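You operate a simulated robot arm through the tools that you are given. There is no shell and no other tool.

Carry out the task below with a simulated robot arm. There is one attempt and no reset: what you move stays moved.

JOB
Put the yellow apple basket with the white basket, ripen that one red, then stand it beside the crates.
Fine: same crate; all nine red; press the day button once for each day; nothing browns. Set down upright: yellow basket, what you pick out.

Only the result counts: the job must be done as asked and must still hold three seconds after the hand-in. Knocking over, shifting, dropping, spilling or breaking anything else fails it.

ROBOT AND FRAMES
A 6-joint arm with a fingered hand, fixed in place. Base frame: the origin is on the floor under the middle of its stand, x ahead of it, y to its left, z up; the work surface is at about z = 866. Lengths are in mm, angles in rad, forces in N, time in s.
With the tool pointing down near the work surface it reaches from about 300 to 800 mm from the base axis. Its first joint turns from -2.897 to 2.897 rad. Payload 4 kg.
Tool frame: the origin (TCP) lies between the finger pads and is the grasp point; the fingertips stand 26 mm ahead of it; z points along the fingers, y is the line along which they close. The gripper opens to 132 mm; its body begins 73 mm behind the TCP. The gripper is a hand of 5 fingers: y runs from the thumb to the fingers, the wrist lies at [0, 0, -239] in the tool frame, and closing takes about 1.5 s.
Orientation is that of the tool frame in the base frame, as a unit quaternion [x, y, z, w]. With the fingers straight down and closing along the base's y, the tool's x points along the base's -x, its y along +y and its z along -z.

CONTROLS
- The arm moves only by the tool drive_tool. Its argument "commands" is a list of rows, each an object of numbers (a shift or turn left out is 0, a gripper value left out holds the last): "dx", "dy", "dz": the shift along the tool's x, y, z in mm; "rx", "ry", "rz": the turn, a rotation vector about the tool's x, y, z in rad. In form: [{"dx": .., "dy": .., "dz": .., "rx": .., "ry": .., "rz": ..}, ...]. A call has 1 to 20 rows; each row is the pose to reach, as a shift and turn from the pose commanded when the call began, along the tool's axes at that moment. "hand" is the finger opening in mm, from 0 to 132, set as the call begins (left out, the last holds). Each row takes 0.2 s and may step no farther than 50 mm and 0.15 rad from the row before; otherwise, or with a gripper value out of range, the whole call is refused. A pose out of reach is approached as far as the arm can. The call stops where the force on the tool passes 40 N (or 10 N more than at its start, if that is more) or the arm is blocked; 0.2 s more then pass. Each finger travels about 45 mm/s and halts on what it meets, pressing with about 26 N; the grip force reading is that of the motor and also rises with nothing between the fingers. The clock runs only during rows and for 0.2 s after the last one: add rows that repeat a pose to give the fingers time. The reply holds the time, the measured pose of the TCP, the force on the tool along the base axes, the opening and the grip force, in the units named above and with some noise, with the torque about the TCP (base axes, N m) and any sound that the robot's microphone picked up, and new pictures: "views" is both (left out), scene, wrist or none.
- Cameras (640 x 400 px; columns grow to the right, rows downward): "scene" is fixed at [49.3, 502.6, 1574.6]; the picture's right is [-0.79, -0.61, 0.00], its down [-0.41, 0.53, -0.74] and it looks along [0.45, -0.59, -0.67] (base axes); focal length 343 px, centre (320, 200). "wrist" rides on the gripper at [84, 2, -97] in the tool frame; the picture's right is [-0.02, 1.00, 0.00], its down [-0.75, -0.02, -0.66] and it looks along [-0.66, -0.01, 0.75] (tool axes); focal length 270 px, centre (320, 200). There is no depth. A picture from a camera that has moved, and an enlarged one, comes with that camera's place and axes in the base frame and with its lens.
- set_grasp(shape): the hand has 5 fingers and takes this shape, open, in about a second: jaw (thumb against the fingers, like two jaws); tri (thumb and two fingers); tip (a fingertip pinch); poke (one finger out to press); point (the index stretched); flat (the hand flat); cup (the hand cupped); fist (a fist). The gripper value then closes the fingers along that shape, each until it touches; the sizes above hold for jaw. It gives what a move gives, with no picture.
- enlarge(camera, box): a new picture of the part [left, top, right, bottom] of that camera's present view, enlarged. The clock stands still meanwhile.
- sign_off(): hands the job in; it is judged then, once.

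Places have to be worked out from the pictures, the camera data and where the tool is seen. Open the gripper and draw the arm clear of the work before you hand the job in, unless the task says otherwise.

The tools are called after "Call:" as a command line: name --argument value ..., lists and objects as JSON in quotes. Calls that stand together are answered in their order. drive_tool: Moves the arm, as the interface text tells. Its arguments: {"type":"object","properties":{"commands":{"type":"array","items":{"type":"object","properties":{"dx":{"type":"number"},"dy":{"type":"number"},"dz":{"type":"number"},"rx":{"type":"number"},"ry":{"type":"number"},"rz":{"type":"number"}}}},"hand":{"type":"number"},"views":{"type":"string","enum":["both","scene","wrist","none"]}},"required":["commands"]} The other tools are called the same way: set_grasp (shape) gives the hand a shape; enlarge (camera, box) takes an enlarged picture of a part of a camera's view; sign_off () hands the job in.

At the start:

```text
time_s: 0.0
ee_pos: [527.9, 142.6, 1182.3]
tool_rot: [0.0, 1.0, 0.0, 0.0]
wrist_force: [-0.8, 0.0, -0.1]
moment: [0.0, -0.01, 0.03]
width: 131.6
grasp_force: 0.0
shape: jaw
```

scene: 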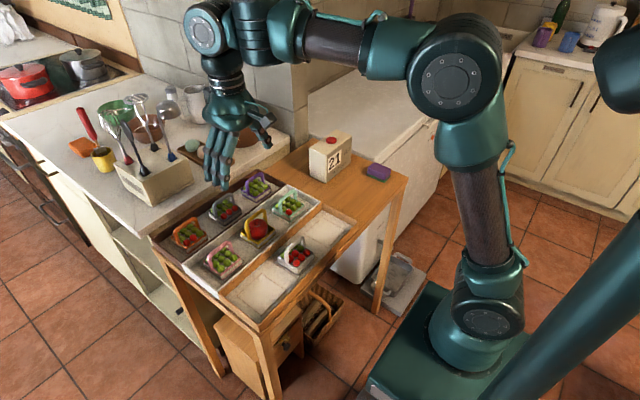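
wrist: 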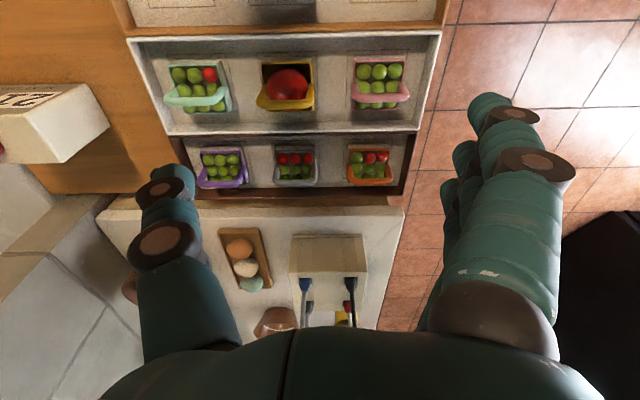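

I'll start by looking closer at the crates, baskets and the day button before moving anything.

Call:
enlarge --camera "scene" --box '[140, 160, 360, 310]'

Call:
enlarge --camera "scene" --box '[290, 120, 410, 200]'

Call:
enlarge --camera "wrist" --box '[120, 0, 460, 210]'

```text
2.67 times, centred on (250, 235) of scene
camera zoom: at [49.3, 502.6, 1574.6], right [-0.79, -0.61, 0.0], down [-0.41, 0.53, -0.74], along [0.45, -0.59, -0.67], focal length 915 px, centre (507, 107)
```

zoom: 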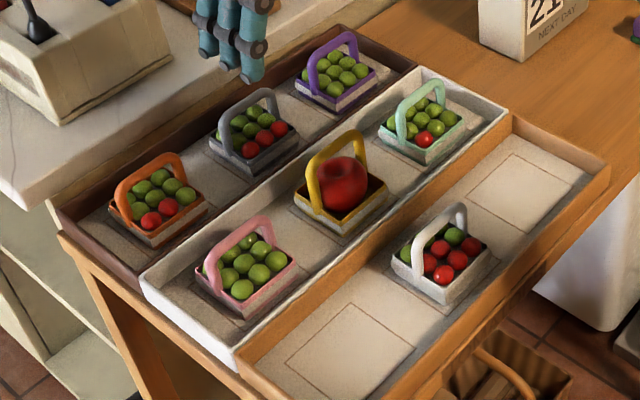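

```text
5.00 times, centred on (350, 160) of scene
camera zoom: at [49.3, 502.6, 1574.6], right [-0.79, -0.61, 0.0], down [-0.41, 0.53, -0.74], along [0.45, -0.59, -0.67], focal length 1716 px, centre (170, 400)
```

zoom: 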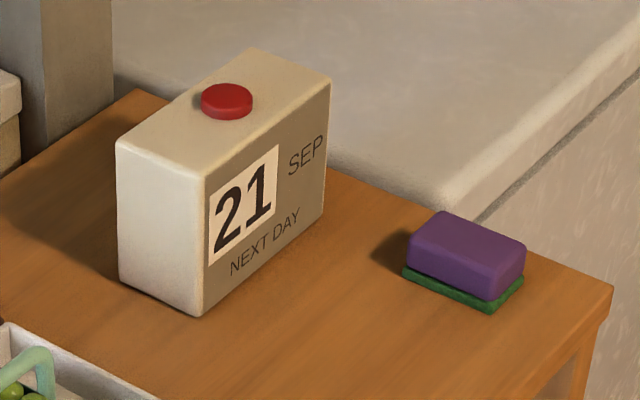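

```text
1.88 times, centred on (290, 105) of wrist
camera zoom: at [444.1, 145.1, 1280.1], right [0.02, 1.0, 0.0], down [0.75, -0.02, 0.66], along [0.66, -0.01, -0.75], focal length 509 px, centre (376, 379)
```

zoom: 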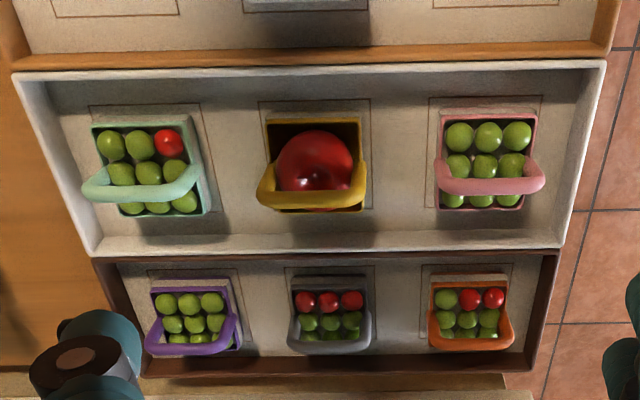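

The crates run along y, with the white basket in the middle of the near wooden crate and empty outlined slots either side of it. I'll draw the tool back toward the base at the same height, so the wrist camera looks at the wooden crate.

Call:
drive_tool --commands '[{"dx": 40}, {"dx": 80}, {"dx": 120}, {"dx": 160}, {"dx": 180}, {"dx": 180}]' --views "both"

```text
time_s: 1.4
ee_pos: [348.7, 141.3, 1183.2]
tool_rot: [0.001, 1.0, 0.0, 0.0]
wrist_force: [0.0, 0.6, -0.3]
moment: [0.01, -0.02, 0.01]
width: 132.1
grasp_force: 0.0
shape: jaw
camera wrist: at [263.6, 145.0, 1279.8], right [0.02, 1.0, 0.0], down [0.75, -0.02, 0.66], along [0.66, -0.01, -0.75], focal length 270 px, centre (320, 200)
```

scene: 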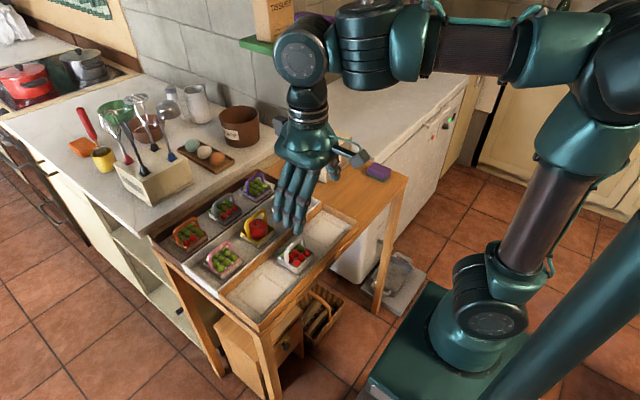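
wrist: 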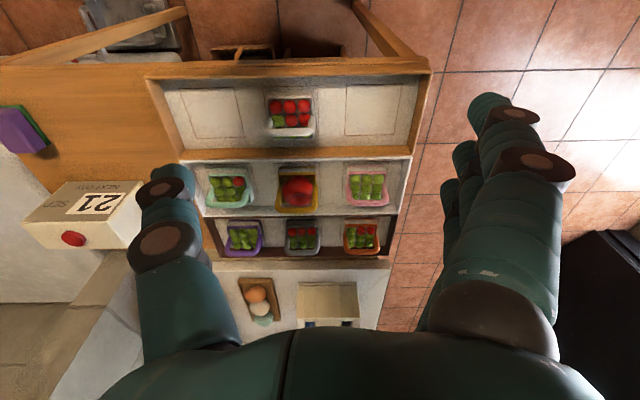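

Call:
enlarge --camera "wrist" --box '[140, 60, 440, 270]'

Call:
enlarge --camera "wrist" --box '[240, 80, 350, 145]'

Call:
enlarge --camera "wrist" --box '[0, 90, 200, 260]'

Call:
enlarge --camera "scene" --box '[200, 190, 360, 310]'

```text
1.90 times, centred on (290, 165) of wrist
camera zoom: at [263.6, 145.0, 1279.8], right [0.02, 1.0, 0.0], down [0.75, -0.02, 0.66], along [0.66, -0.01, -0.75], focal length 515 px, centre (377, 267)
```

zoom: 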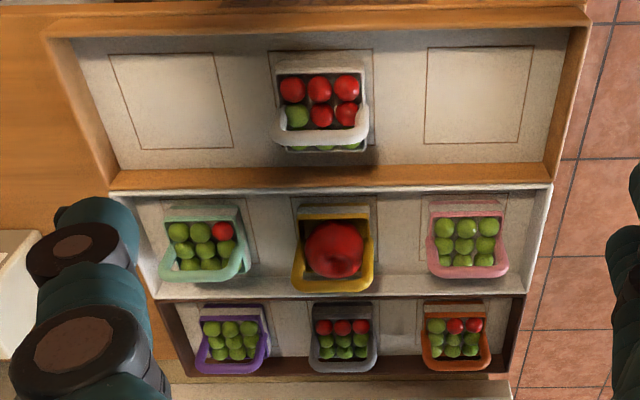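

```text
5.82 times, centred on (295, 112) of wrist
camera zoom: at [263.6, 145.0, 1279.8], right [0.02, 1.0, 0.0], down [0.75, -0.02, 0.66], along [0.66, -0.01, -0.75], focal length 1573 px, centre (466, 709)
```

zoom: 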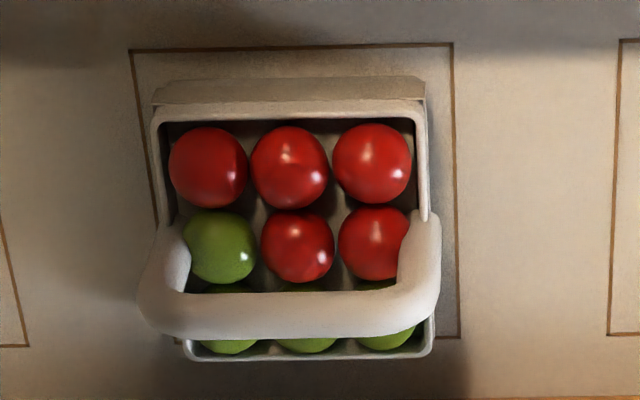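

```text
2.35 times, centred on (100, 175) of wrist
camera zoom: at [263.6, 145.0, 1279.8], right [0.02, 1.0, 0.0], down [0.75, -0.02, 0.66], along [0.66, -0.01, -0.75], focal length 636 px, centre (838, 259)
```

zoom: 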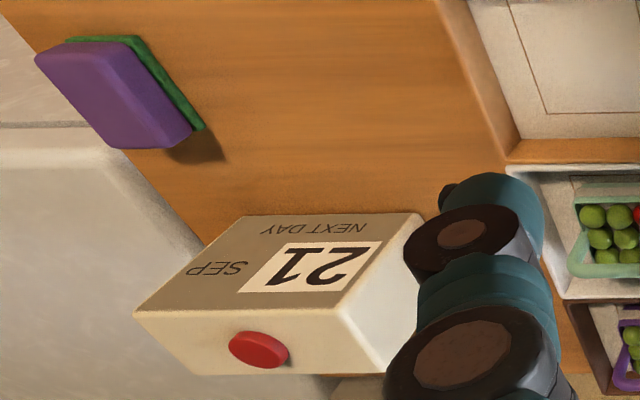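

```text
3.33 times, centred on (280, 250) of scene
camera zoom: at [49.3, 502.6, 1574.6], right [-0.79, -0.61, 0.0], down [-0.41, 0.53, -0.74], along [0.45, -0.59, -0.67], focal length 1144 px, centre (453, 33)
```

zoom: 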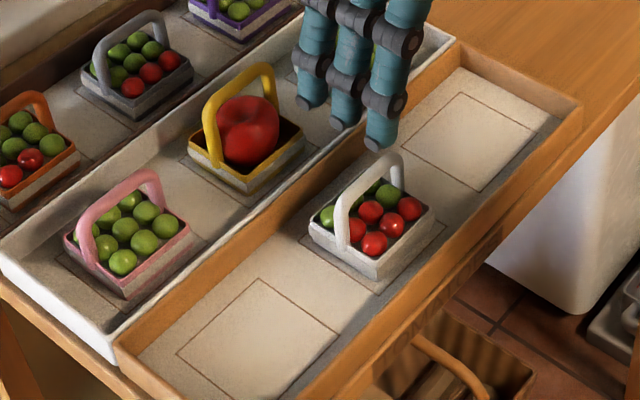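

White has 5 red and 4 green tomatoes. I judge yellow at about (572, 102) with its handle arching along y to z≈950, and the free slot at about (437, 225). I'll turn the tool a quarter so it closes along base x, across the handle, and go above the yellow basket at a safe height.

Call:
drive_tool --commands '[{"dx": -20, "dy": -4, "dz": 8, "rz": 0.143}, {"dx": -40, "dy": -8, "dz": 16, "rz": 0.286}, {"dx": -60, "dy": -11, "dz": 24, "rz": 0.428}, {"dx": -80, "dy": -15, "dz": 32, "rz": 0.571}, {"dx": -100, "dy": -18, "dz": 40, "rz": 0.714}, {"dx": -120, "dy": -22, "dz": 48, "rz": 0.857}, {"dx": -140, "dy": -25, "dz": 56, "rz": 1.0}, {"dx": -160, "dy": -28, "dz": 64, "rz": 1.142}, {"dx": -180, "dy": -31, "dz": 72, "rz": 1.285}, {"dx": -200, "dy": -35, "dz": 80, "rz": 1.428}, {"dx": -223, "dy": -39, "dz": 83, "rz": 1.5708}, {"dx": -223, "dy": -39, "dz": 83, "rz": 1.5708}]'

```text
time_s: 4.0
ee_pos: [571.6, 103.4, 1100.7]
tool_rot: [0.708, 0.706, 0.0, -0.001]
wrist_force: [-0.5, 0.1, -0.6]
moment: [0.0, -0.01, -0.05]
width: 131.9
grasp_force: 0.0
shape: jaw
camera wrist: at [574.3, 189.0, 1197.3], right [1.0, -0.02, 0.0], down [-0.02, -0.75, 0.66], along [-0.01, -0.66, -0.75], focal length 270 px, centre (320, 200)
```

scene: 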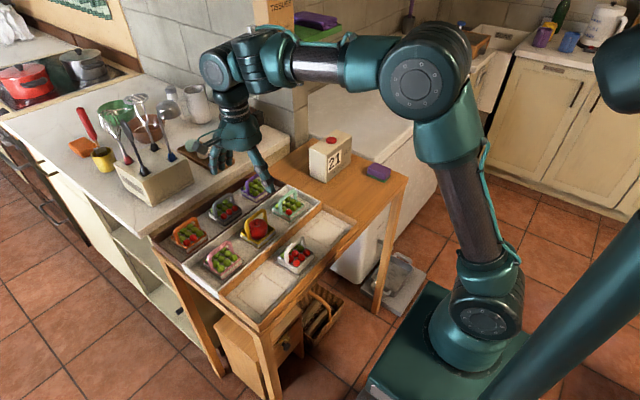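
wrist: 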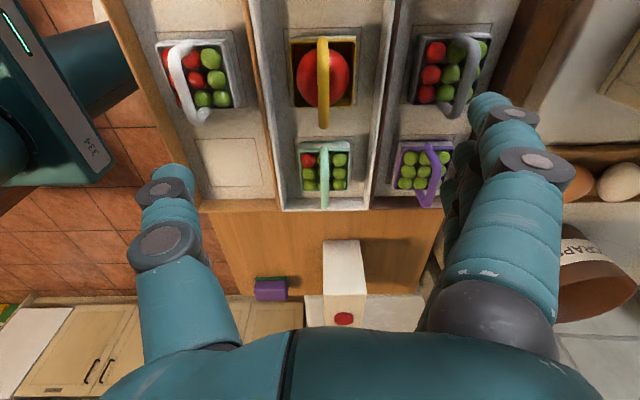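

The rotated view lines up the yellow handle near the picture's centre column. I'll enlarge to measure it.

Call:
enlarge --camera "wrist" --box '[240, 20, 400, 140]'

Call:
enlarge --camera "scene" --box '[210, 180, 310, 280]'

Call:
enlarge --camera "wrist" --box '[100, 0, 540, 340]'

```text
3.33 times, centred on (320, 80) of wrist
camera zoom: at [574.3, 189.0, 1197.3], right [1.0, -0.02, 0.0], down [-0.02, -0.75, 0.66], along [-0.01, -0.66, -0.75], focal length 901 px, centre (320, 600)
```

zoom: 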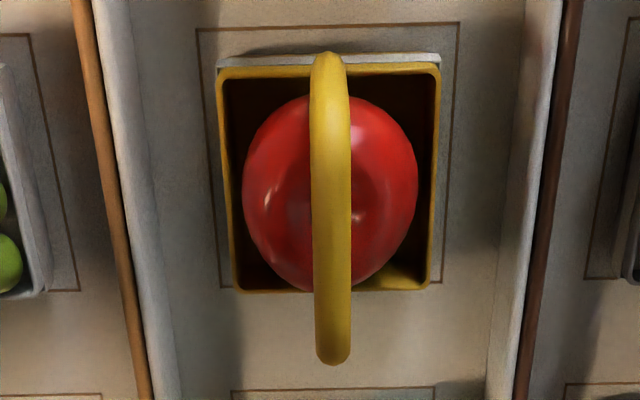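

```text
4.00 times, centred on (260, 230) of scene
camera zoom: at [49.3, 502.6, 1574.6], right [-0.79, -0.61, 0.0], down [-0.41, 0.53, -0.74], along [0.45, -0.59, -0.67], focal length 1373 px, centre (560, 80)
```

zoom: 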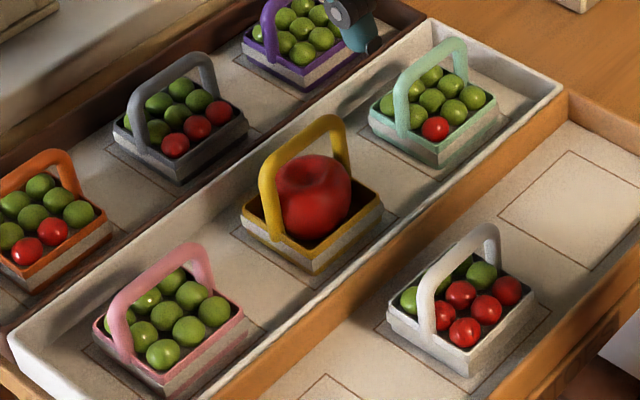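

```text
1.18 times, centred on (320, 170) of wrist
camera zoom: at [574.3, 189.0, 1197.3], right [1.0, -0.02, 0.0], down [-0.02, -0.75, 0.66], along [-0.01, -0.66, -0.75], focal length 318 px, centre (320, 235)
```

zoom: 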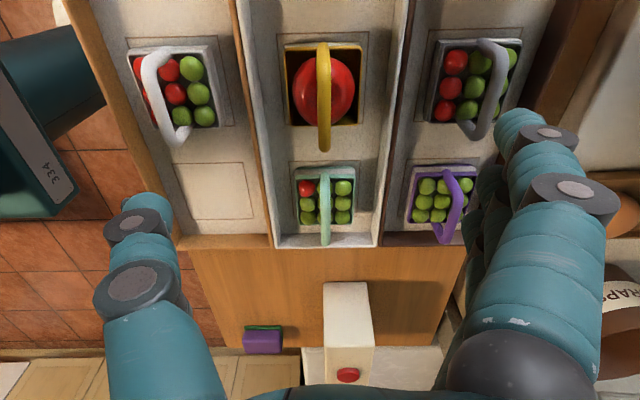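

The yellow rim centre works out at (577, 103), with the handle bar at x≈577, about 11 mm thick, top near z≈950. I'll centre over it, narrow the hand to 70 mm and lower to z≈1005 for a check.

Call:
drive_tool --commands '[{"dy": 5.4, "dz": 25}, {"dy": 5.4, "dz": 50}, {"dy": 5.4, "dz": 75}, {"dy": 5.4, "dz": 95}, {"dy": 5.4, "dz": 95}, {"dy": 5.4, "dz": 95}]' --hand 70

```text
time_s: 5.4
ee_pos: [575.4, 103.3, 1005.4]
tool_rot: [0.707, 0.707, 0.0, 0.0]
wrist_force: [0.3, 0.0, 0.7]
moment: [-0.02, -0.03, 0.0]
width: 70.7
grasp_force: 0.0
shape: jaw
camera wrist: at [578.6, 188.9, 1102.0], right [1.0, -0.02, 0.0], down [-0.02, -0.75, 0.66], along [-0.01, -0.66, -0.75], focal length 270 px, centre (320, 200)
```

scene: 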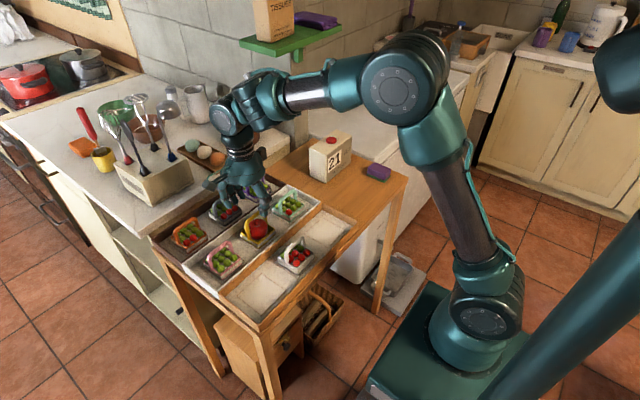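
wrist: 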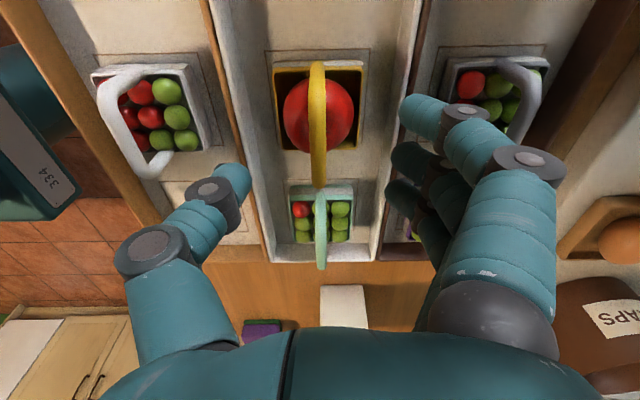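

The bar sits right on the tool's closing plane (u≈318 versus TCP column 319). I'll lower to about z=960 with the fingers still straddling the handle and check again.

Call:
drive_tool --commands '[{"dz": 15}, {"dz": 30}, {"dz": 45}, {"dz": 45}]' --hand 60

Call:
enlarge --camera "scene" --box '[200, 140, 340, 280]'

Call:
enlarge --camera "wrist" --box '[200, 40, 480, 260]'

```text
time_s: 6.4
ee_pos: [576.5, 103.9, 960.7]
tool_rot: [0.707, 0.707, 0.001, 0.0]
wrist_force: [-0.4, 0.6, 0.1]
moment: [0.03, 0.01, 0.03]
width: 61.0
grasp_force: 0.1
shape: jaw
camera wrist: at [578.6, 188.9, 1056.8], right [1.0, -0.02, 0.0], down [-0.02, -0.75, 0.66], along [-0.01, -0.66, -0.75], focal length 270 px, centre (320, 200)
```

scene: 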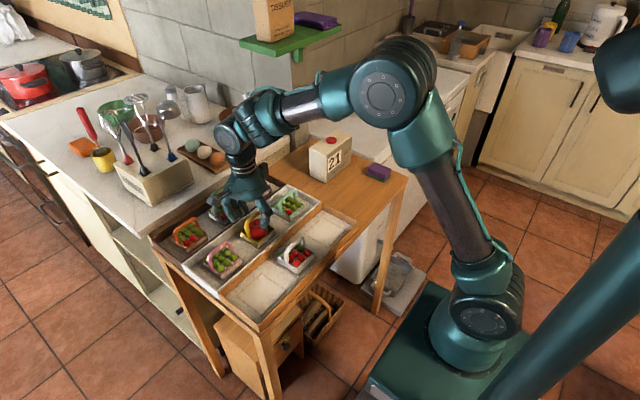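
wrist: 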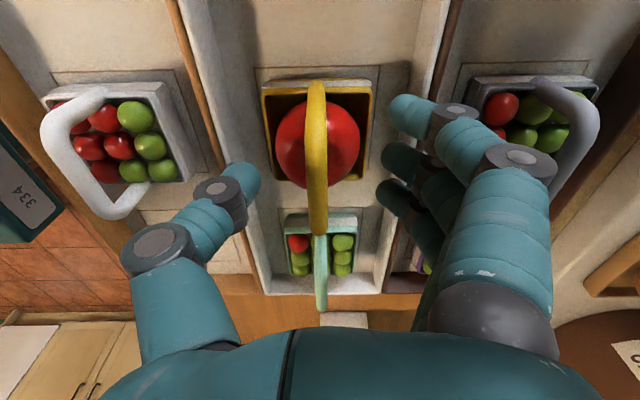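

```text
2.86 times, centred on (270, 210) of scene
camera zoom: at [49.3, 502.6, 1574.6], right [-0.79, -0.61, 0.0], down [-0.41, 0.53, -0.74], along [0.45, -0.59, -0.67], focal length 981 px, centre (463, 171)
```

zoom: 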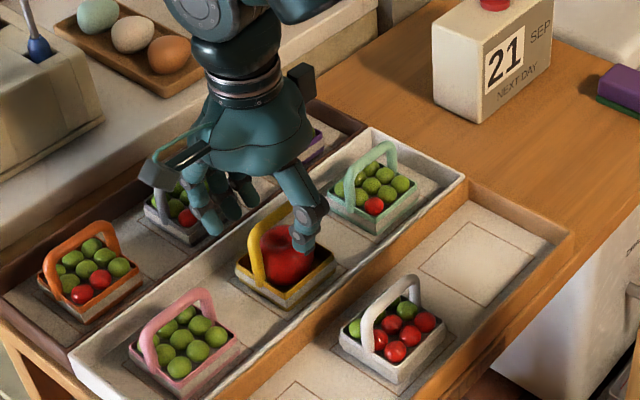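

```text
1.82 times, centred on (340, 150) of wrist
camera zoom: at [578.6, 188.9, 1056.8], right [1.0, -0.02, 0.0], down [-0.02, -0.75, 0.66], along [-0.01, -0.66, -0.75], focal length 491 px, centre (284, 291)
```

zoom: 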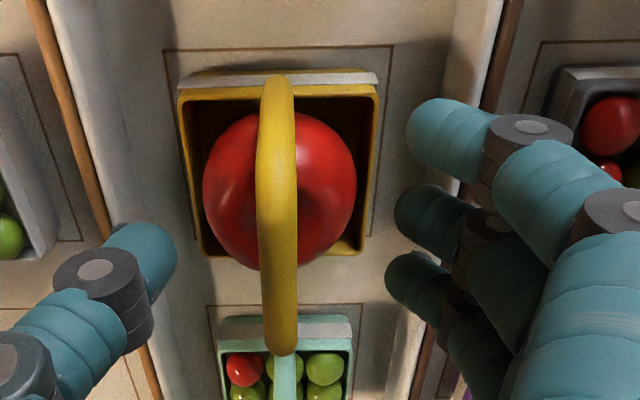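

The fingers straddle the bar evenly, spanning y≈65–134 against a handle at 69–137, with tips above the apple. I'll lower 3 mm more and close on the handle.

Call:
drive_tool --commands '[{"dz": 3}, {"dz": 3}, {"dz": 3}, {"dz": 3}]' --hand 28

Call:
enlarge --camera "wrist" --box '[200, 40, 480, 260]'

```text
time_s: 7.4
ee_pos: [575.7, 103.0, 958.1]
tool_rot: [0.707, 0.707, 0.0, 0.0]
wrist_force: [0.0, 0.1, 0.1]
moment: [-0.02, 0.01, 0.05]
width: 28.7
grasp_force: 0.0
shape: jaw
camera wrist: at [578.6, 189.1, 1053.7], right [1.0, -0.02, 0.0], down [-0.02, -0.75, 0.66], along [-0.01, -0.66, -0.75], focal length 270 px, centre (320, 200)
```

scene: 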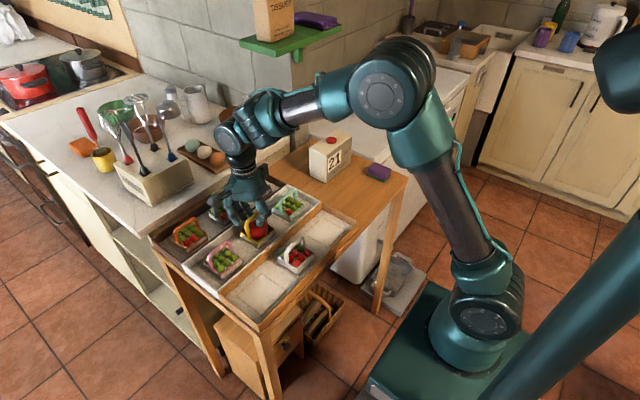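
wrist: 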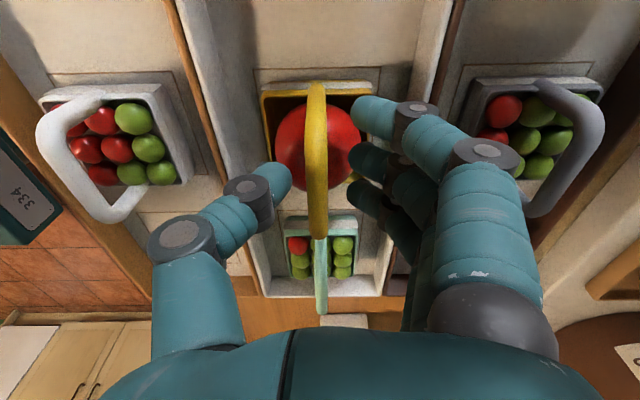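

```text
1.82 times, centred on (340, 150) of wrist
camera zoom: at [578.6, 189.1, 1053.7], right [1.0, -0.02, 0.0], down [-0.02, -0.75, 0.66], along [-0.01, -0.66, -0.75], focal length 491 px, centre (284, 291)
```

zoom: 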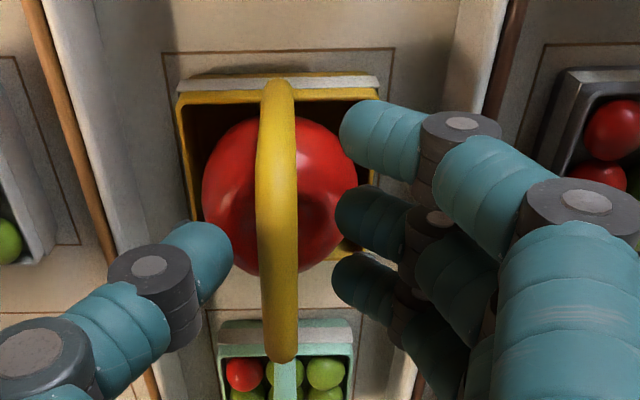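

The gap is centred on the bar and nothing touches the apple. Closing fully now and giving the fingers time.

Call:
drive_tool --commands '[{"dz": 0}, {"dz": 0}, {"dz": 0}, {"dz": 0}, {"dz": 0}, {"dz": 0}]' --hand 0

Call:
enlarge --camera "wrist" --box '[200, 40, 480, 260]'

Call:
enlarge --camera "scene" --box '[200, 170, 320, 280]'

```text
time_s: 8.8
ee_pos: [576.7, 103.6, 957.5]
tool_rot: [0.708, 0.707, 0.0, 0.0]
wrist_force: [-0.5, -1.3, -2.0]
moment: [0.04, 0.0, -0.01]
width: 0.0
grasp_force: 26.1
shape: jaw
camera wrist: at [578.6, 189.0, 1053.7], right [1.0, -0.02, 0.0], down [-0.02, -0.75, 0.66], along [-0.01, -0.66, -0.75], focal length 270 px, centre (320, 200)
```

scene: 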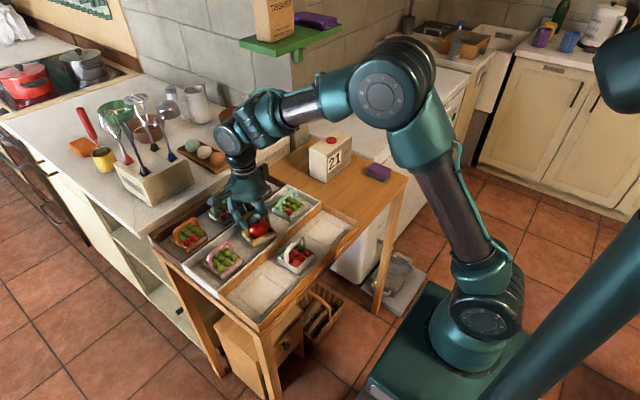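
wrist: 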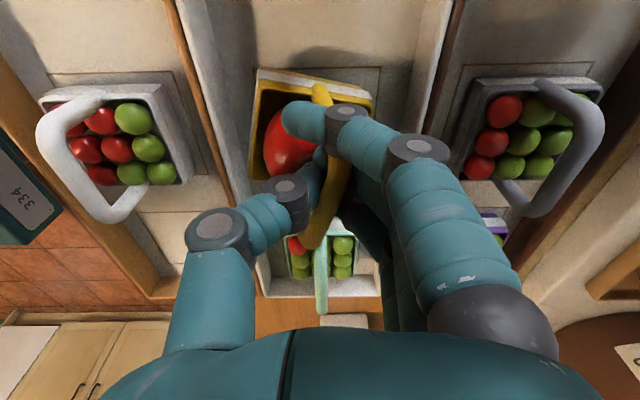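

```text
1.82 times, centred on (340, 150) of wrist
camera zoom: at [578.6, 189.0, 1053.7], right [1.0, -0.02, 0.0], down [-0.02, -0.75, 0.66], along [-0.01, -0.66, -0.75], focal length 491 px, centre (284, 291)
```

zoom: 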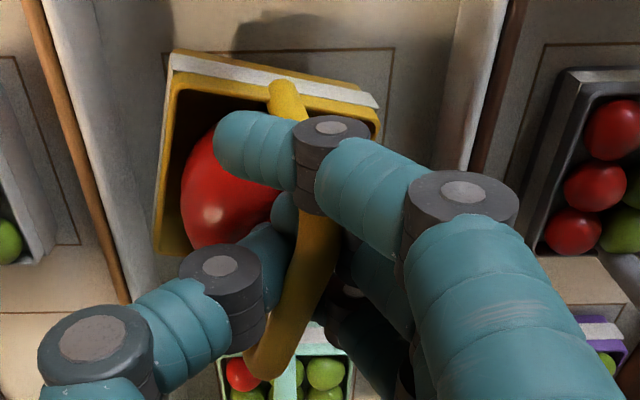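

```text
3.64 times, centred on (260, 225) of scene
camera zoom: at [49.3, 502.6, 1574.6], right [-0.79, -0.61, 0.0], down [-0.41, 0.53, -0.74], along [0.45, -0.59, -0.67], focal length 1248 px, centre (538, 109)
```

zoom: 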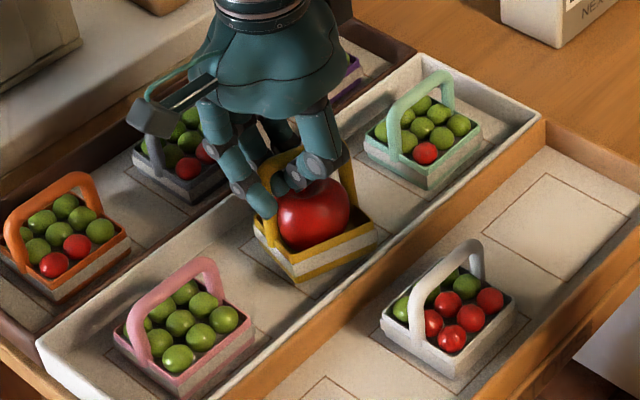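

Closing fully over-curled the fingers: the index slid past the handle's corner and yawed the basket. I'll reopen, let it settle, and regrip with the closing limited to the bar's thickness.

Call:
drive_tool --commands '[{"dz": 0}, {"dz": 0}, {"dz": 0}, {"dz": 0}, {"dz": 0}]' --hand 60

Call:
enlarge --camera "wrist" --box '[200, 40, 480, 260]'

Call:
enlarge --camera "scene" --box '[200, 170, 320, 280]'

```text
time_s: 10.0
ee_pos: [575.4, 104.0, 957.0]
tool_rot: [0.707, 0.707, -0.001, 0.0]
wrist_force: [-0.9, -0.2, -1.0]
moment: [0.01, -0.01, 0.01]
width: 59.1
grasp_force: 0.0
shape: jaw
camera wrist: at [578.6, 189.1, 1053.7], right [1.0, -0.02, 0.0], down [-0.02, -0.75, 0.66], along [-0.01, -0.66, -0.75], focal length 270 px, centre (320, 200)
```

scene: 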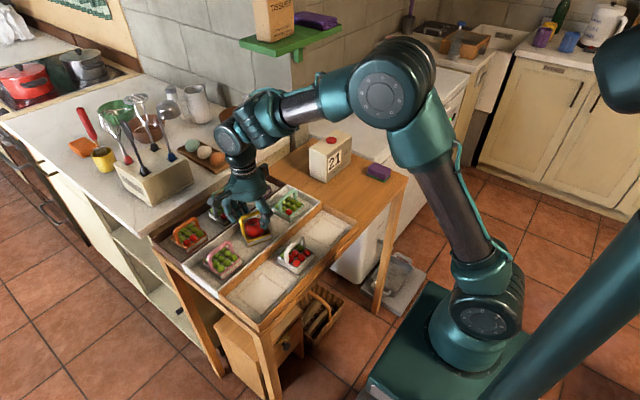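
wrist: 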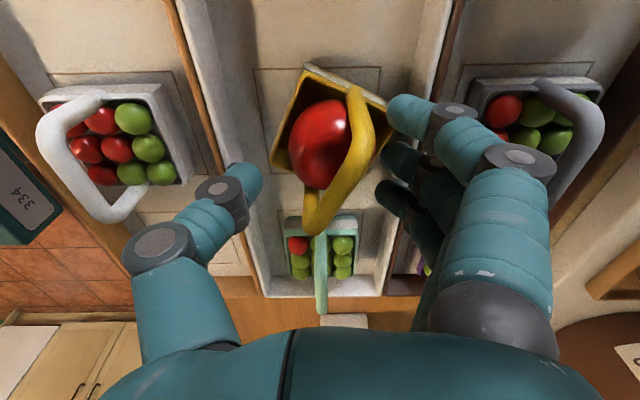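

```text
1.82 times, centred on (340, 150) of wrist
camera zoom: at [578.6, 189.1, 1053.7], right [1.0, -0.02, 0.0], down [-0.02, -0.75, 0.66], along [-0.01, -0.66, -0.75], focal length 491 px, centre (284, 291)
```

zoom: 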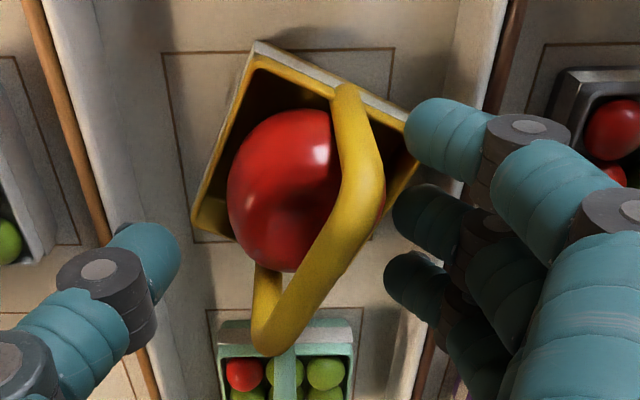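

```text
3.64 times, centred on (260, 225) of scene
camera zoom: at [49.3, 502.6, 1574.6], right [-0.79, -0.61, 0.0], down [-0.41, 0.53, -0.74], along [0.45, -0.59, -0.67], focal length 1248 px, centre (538, 109)
```

zoom: 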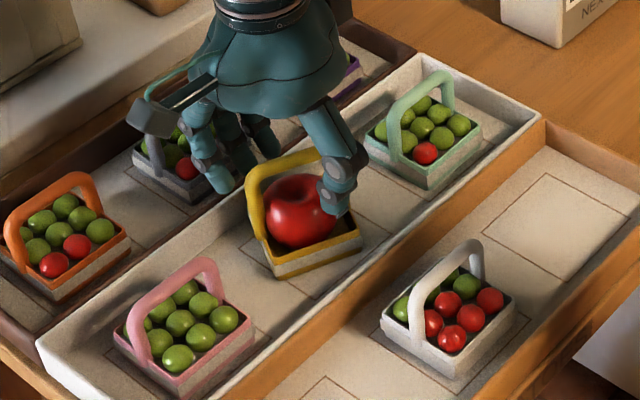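

The basket now stands flat but turned about 23° clockwise, centre near (587, 110). I'll rise clear, turn the tool to match the handle, re-centre, and switch to the three-finger shape so the thumb opposes evenly.

Call:
drive_tool --commands '[{"dz": -20}, {"dz": -50}, {"dz": -80}, {"dz": -80, "dx": 3, "dy": 5, "rz": 0.14}, {"dz": -80, "dx": 6, "dy": 10, "rz": 0.28}, {"dz": -80, "dx": 6, "dy": 11, "rz": 0.408}, {"dz": -80, "dx": 6, "dy": 11, "rz": 0.408}]' --hand 70 --views "none"

Call:
set_grasp --shape "tri"

Call:
drive_tool --commands '[{"dz": 0}, {"dz": 0}]' --views "both"

Call:
enlarge --camera "wrist" --box '[200, 40, 480, 260]'

Call:
enlarge --camera "scene" --box '[200, 170, 320, 280]'

```text
time_s: 11.6
ee_pos: [587.9, 108.6, 1037.5]
tool_rot: [0.837, 0.548, 0.0, 0.0]
wrist_force: [0.2, -0.2, 0.1]
moment: [-0.01, -0.03, -0.02]
width: 69.0
grasp_force: 0.0
shape: jaw
```

```text
time_s: 12.5
ee_pos: [588.3, 110.1, 1037.5]
tool_rot: [0.836, 0.549, 0.0, 0.0]
wrist_force: [0.2, -0.5, -0.1]
moment: [-0.01, 0.01, 0.0]
width: 131.7
grasp_force: 0.1
shape: tri
```

```text
time_s: 13.1
ee_pos: [587.1, 109.6, 1037.4]
tool_rot: [0.836, 0.549, -0.001, 0.0]
wrist_force: [0.4, 0.7, -0.2]
moment: [-0.02, 0.03, -0.01]
width: 131.7
grasp_force: 0.2
shape: tri
camera wrist: at [622.9, 187.2, 1134.0], right [0.91, -0.42, 0.0], down [-0.31, -0.68, 0.66], along [-0.27, -0.6, -0.75], focal length 270 px, centre (320, 200)
```

scene: 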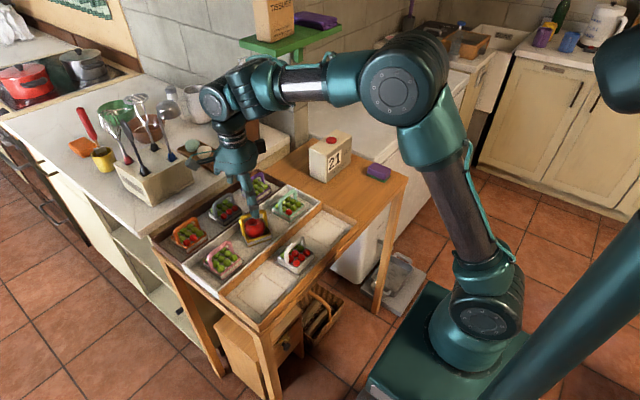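
wrist: 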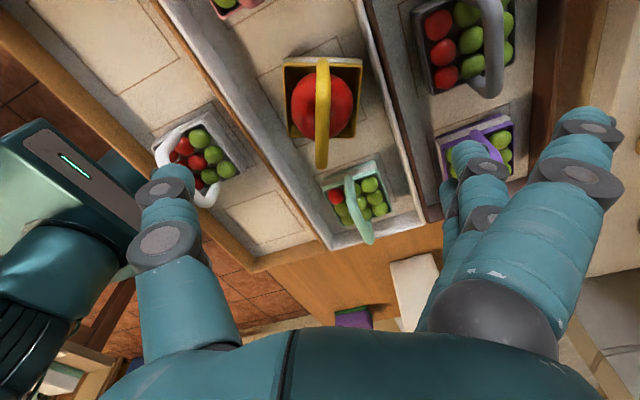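

```text
1.82 times, centred on (340, 150) of wrist
camera zoom: at [622.9, 187.2, 1134.0], right [0.91, -0.42, 0.0], down [-0.31, -0.68, 0.66], along [-0.27, -0.6, -0.75], focal length 491 px, centre (284, 291)
```

zoom: 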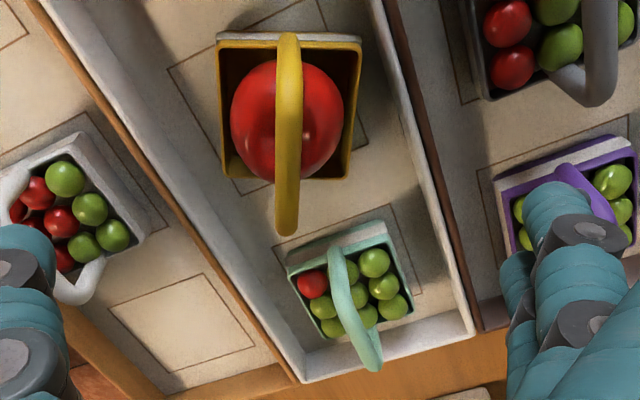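

```text
3.64 times, centred on (260, 225) of scene
camera zoom: at [49.3, 502.6, 1574.6], right [-0.79, -0.61, 0.0], down [-0.41, 0.53, -0.74], along [0.45, -0.59, -0.67], focal length 1248 px, centre (538, 109)
```

zoom: 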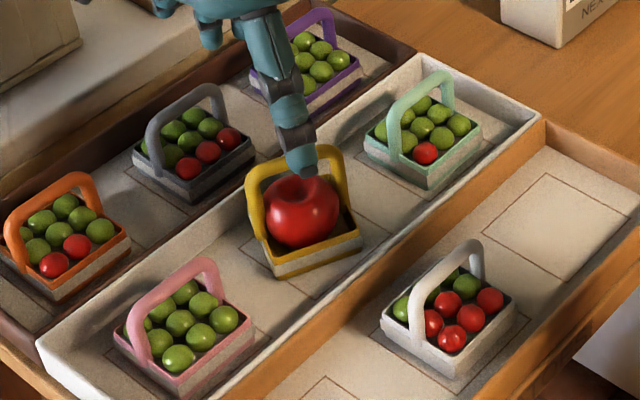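

The aligned view shows the basket square and flat, its centre about 5 mm toward −tool x and 2 mm toward +tool y. I'll shift by that and narrow the three fingers to see how they line up.

Call:
drive_tool --commands '[{"dx": -5, "dy": 2}, {"dx": -5, "dy": 2, "dz": 15}, {"dx": -5, "dy": 2, "dz": 30}, {"dx": -5, "dy": 2, "dz": 30}, {"dx": -5, "dy": 2, "dz": 30}]' --hand 60

Call:
enlarge --camera "wrist" --box '[200, 40, 480, 260]'

Call:
enlarge --camera "scene" --box '[200, 170, 320, 280]'

```text
time_s: 14.3
ee_pos: [588.1, 104.1, 1008.3]
tool_rot: [0.836, 0.549, 0.0, 0.001]
wrist_force: [0.9, -0.4, 0.1]
moment: [0.01, -0.01, 0.01]
width: 60.6
grasp_force: 0.0
shape: tri
camera wrist: at [623.0, 182.2, 1104.0], right [0.91, -0.42, 0.0], down [-0.31, -0.68, 0.66], along [-0.27, -0.6, -0.75], focal length 270 px, centre (320, 200)
```

scene: 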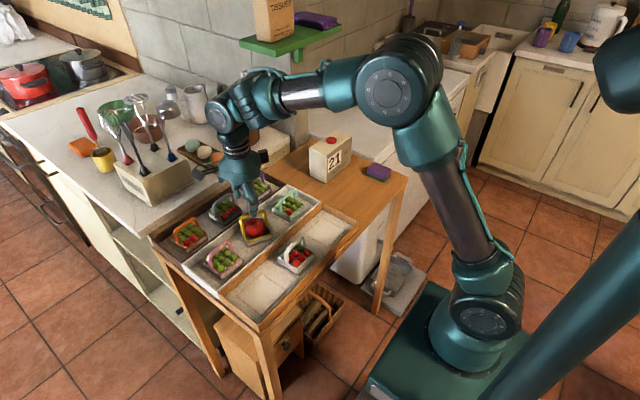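
wrist: 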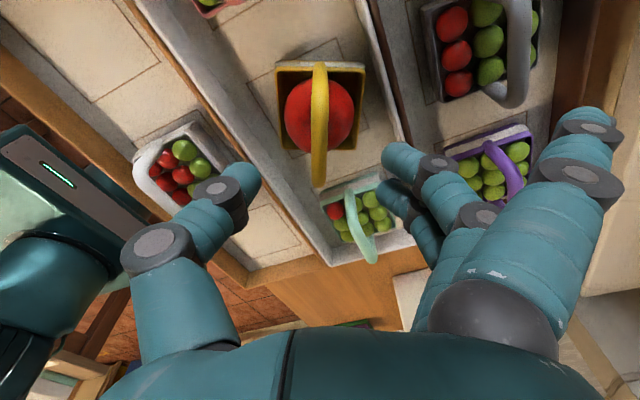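

```text
1.82 times, centred on (340, 150) of wrist
camera zoom: at [623.0, 182.2, 1104.0], right [0.91, -0.42, 0.0], down [-0.31, -0.68, 0.66], along [-0.27, -0.6, -0.75], focal length 491 px, centre (284, 291)
```

zoom: 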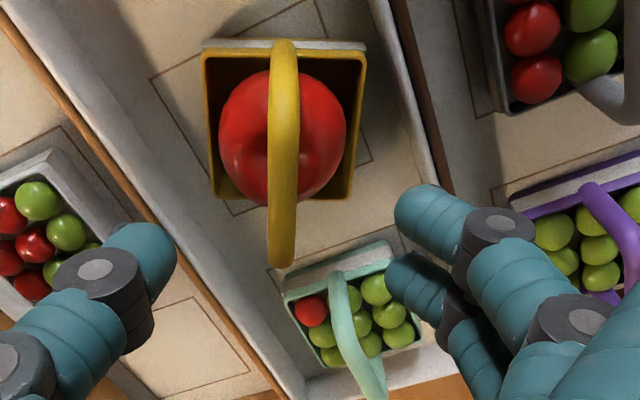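

```text
3.64 times, centred on (260, 225) of scene
camera zoom: at [49.3, 502.6, 1574.6], right [-0.79, -0.61, 0.0], down [-0.41, 0.53, -0.74], along [0.45, -0.59, -0.67], focal length 1248 px, centre (538, 109)
```

zoom: 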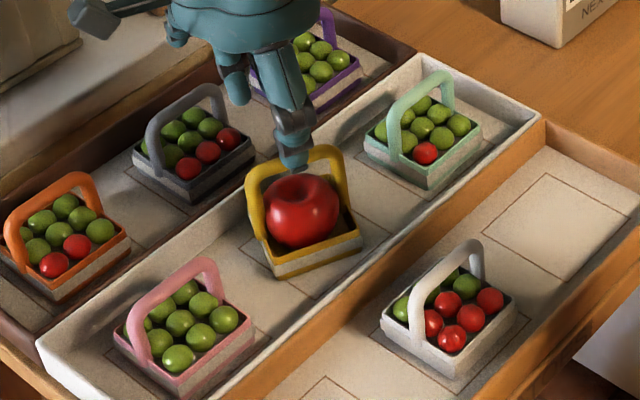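

In this shape the thumb sits between the two active fingers, about 5 mm toward −tool x of the TCP. I'll shift +7 mm along tool x so the pinch centres on the handle, then lower to about z=960.

Call:
drive_tool --commands '[{"dx": 7, "dz": 5}, {"dx": 7, "dz": 20}, {"dx": 7, "dz": 35}, {"dx": 7, "dz": 48}, {"dx": 7, "dz": 48}]' --hand 50

Call:
enlarge --camera "wrist" --box '[200, 40, 480, 260]'

Call:
enlarge --camera "scene" --box '[200, 170, 320, 280]'

```text
time_s: 15.5
ee_pos: [589.1, 110.1, 959.1]
tool_rot: [0.835, 0.55, 0.0, 0.0]
wrist_force: [0.4, 0.5, -0.6]
moment: [-0.03, 0.0, 0.02]
width: 50.8
grasp_force: 0.0
shape: tri
camera wrist: at [625.2, 188.6, 1056.3], right [0.91, -0.42, 0.0], down [-0.31, -0.68, 0.66], along [-0.27, -0.6, -0.75], focal length 270 px, centre (320, 200)
```

scene: 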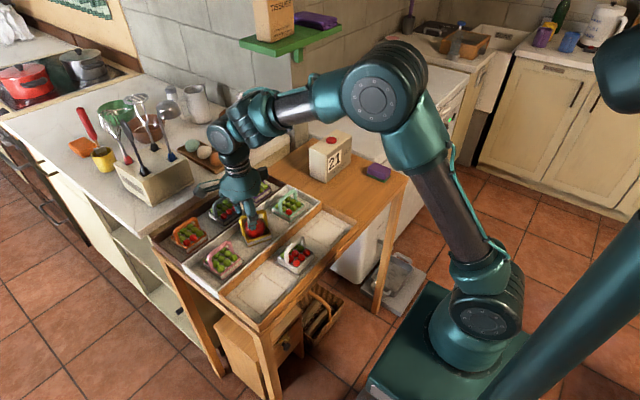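
wrist: 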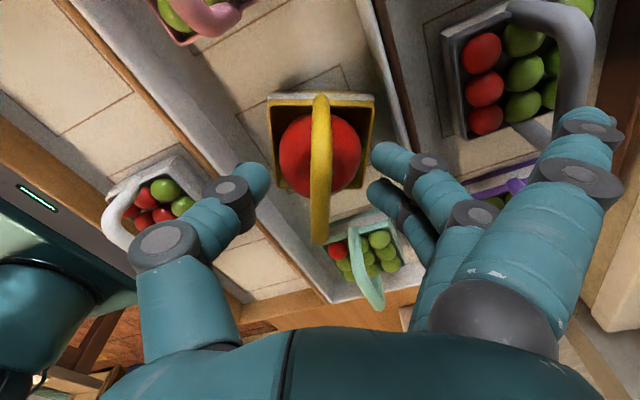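

```text
1.82 times, centred on (340, 150) of wrist
camera zoom: at [625.2, 188.6, 1056.3], right [0.91, -0.42, 0.0], down [-0.31, -0.68, 0.66], along [-0.27, -0.6, -0.75], focal length 491 px, centre (284, 291)
```

zoom: 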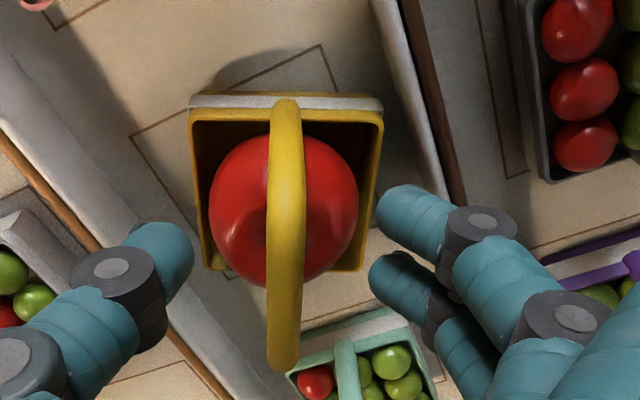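

```text
3.64 times, centred on (260, 225) of scene
camera zoom: at [49.3, 502.6, 1574.6], right [-0.79, -0.61, 0.0], down [-0.41, 0.53, -0.74], along [0.45, -0.59, -0.67], focal length 1248 px, centre (538, 109)
```

zoom: 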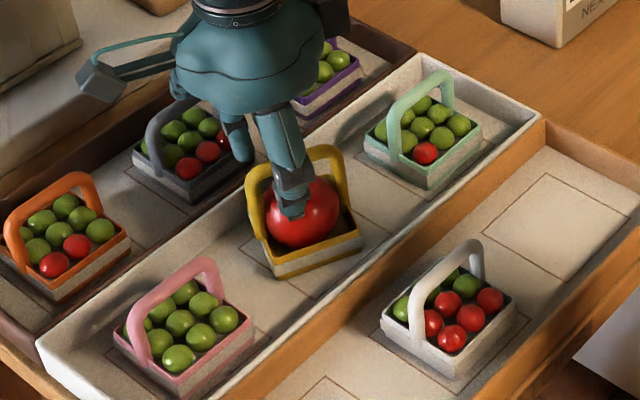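

Thumb and fingers are now symmetric about the bar (midpoint u≈282 versus bar 284). I'll close to 12 mm first and check before adding grip.

Call:
drive_tool --commands '[{"dz": 1}, {"dz": 1}, {"dz": 1}, {"dz": 1}, {"dz": 1}]' --hand 12

Call:
enlarge --camera "wrist" --box '[200, 40, 480, 260]'

Call:
enlarge --camera "scene" --box '[200, 170, 320, 280]'

```text
time_s: 16.7
ee_pos: [589.4, 109.5, 958.7]
tool_rot: [0.836, 0.549, 0.0, 0.0]
wrist_force: [0.1, -0.7, 0.9]
moment: [-0.03, 0.01, 0.02]
width: 12.5
grasp_force: 0.1
shape: tri
camera wrist: at [625.5, 188.4, 1055.2], right [0.91, -0.42, 0.0], down [-0.31, -0.68, 0.66], along [-0.27, -0.6, -0.75], focal length 270 px, centre (320, 200)
```

scene: 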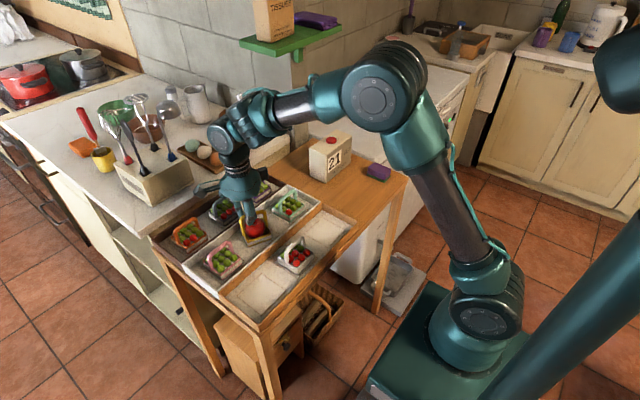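
wrist: 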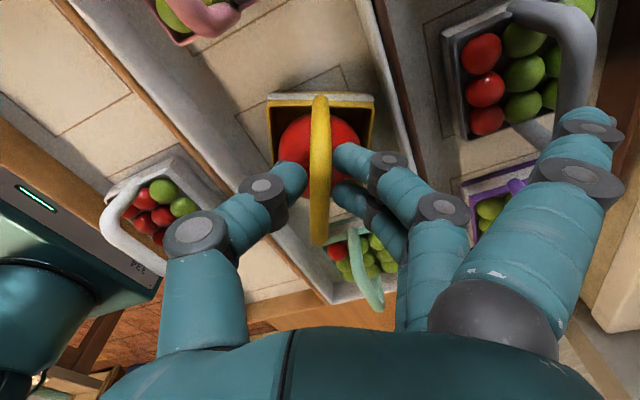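

```text
1.82 times, centred on (340, 150) of wrist
camera zoom: at [625.5, 188.4, 1055.2], right [0.91, -0.42, 0.0], down [-0.31, -0.68, 0.66], along [-0.27, -0.6, -0.75], focal length 491 px, centre (284, 291)
```

zoom: 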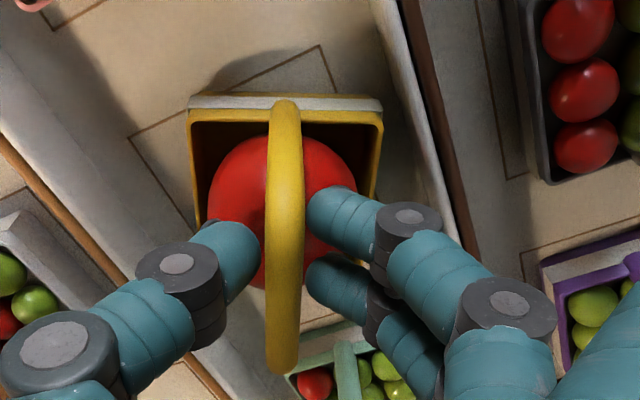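

```text
3.64 times, centred on (260, 225) of scene
camera zoom: at [49.3, 502.6, 1574.6], right [-0.79, -0.61, 0.0], down [-0.41, 0.53, -0.74], along [0.45, -0.59, -0.67], focal length 1248 px, centre (538, 109)
```

zoom: 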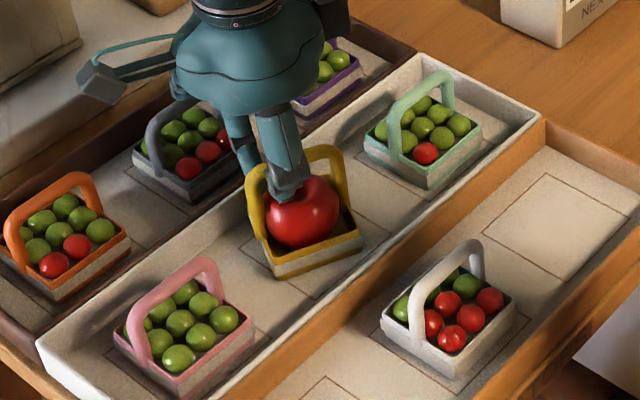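

At 12 mm there is only a hair of clearance on both sides of the bar. Now I'll tighten to 5 mm, pressing evenly.

Call:
drive_tool --commands '[{"dz": 0}, {"dz": 0}, {"dz": 0}, {"dz": 0}]' --hand 5

Call:
enlarge --camera "wrist" --box '[200, 40, 480, 260]'

```text
time_s: 17.7
ee_pos: [590.0, 111.3, 959.4]
tool_rot: [0.836, 0.549, 0.0, 0.0]
wrist_force: [-1.3, -0.6, -0.6]
moment: [0.01, 0.0, 0.0]
width: 5.8
grasp_force: 0.1
shape: tri
camera wrist: at [625.5, 188.4, 1055.2], right [0.91, -0.42, 0.0], down [-0.31, -0.68, 0.66], along [-0.27, -0.6, -0.75], focal length 270 px, centre (320, 200)
```

scene: 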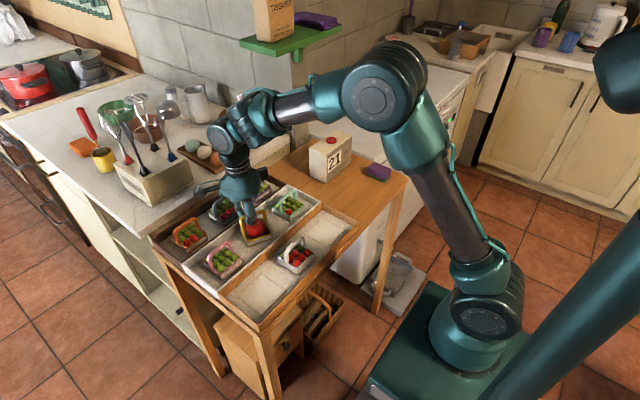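
wrist: 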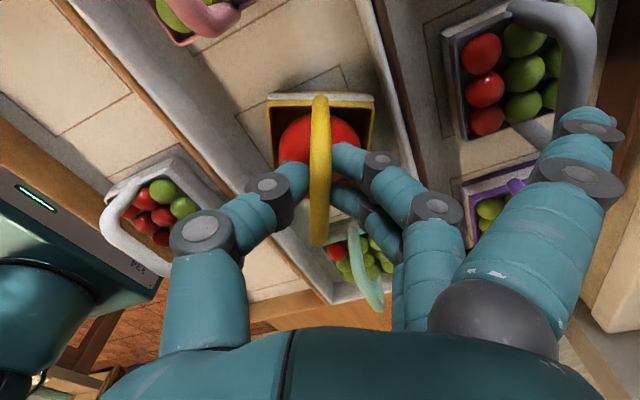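

```text
1.82 times, centred on (340, 150) of wrist
camera zoom: at [625.5, 188.4, 1055.2], right [0.91, -0.42, 0.0], down [-0.31, -0.68, 0.66], along [-0.27, -0.6, -0.75], focal length 491 px, centre (284, 291)
```

zoom: 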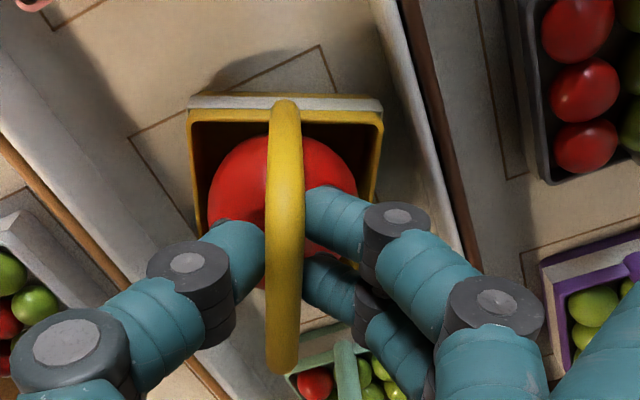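

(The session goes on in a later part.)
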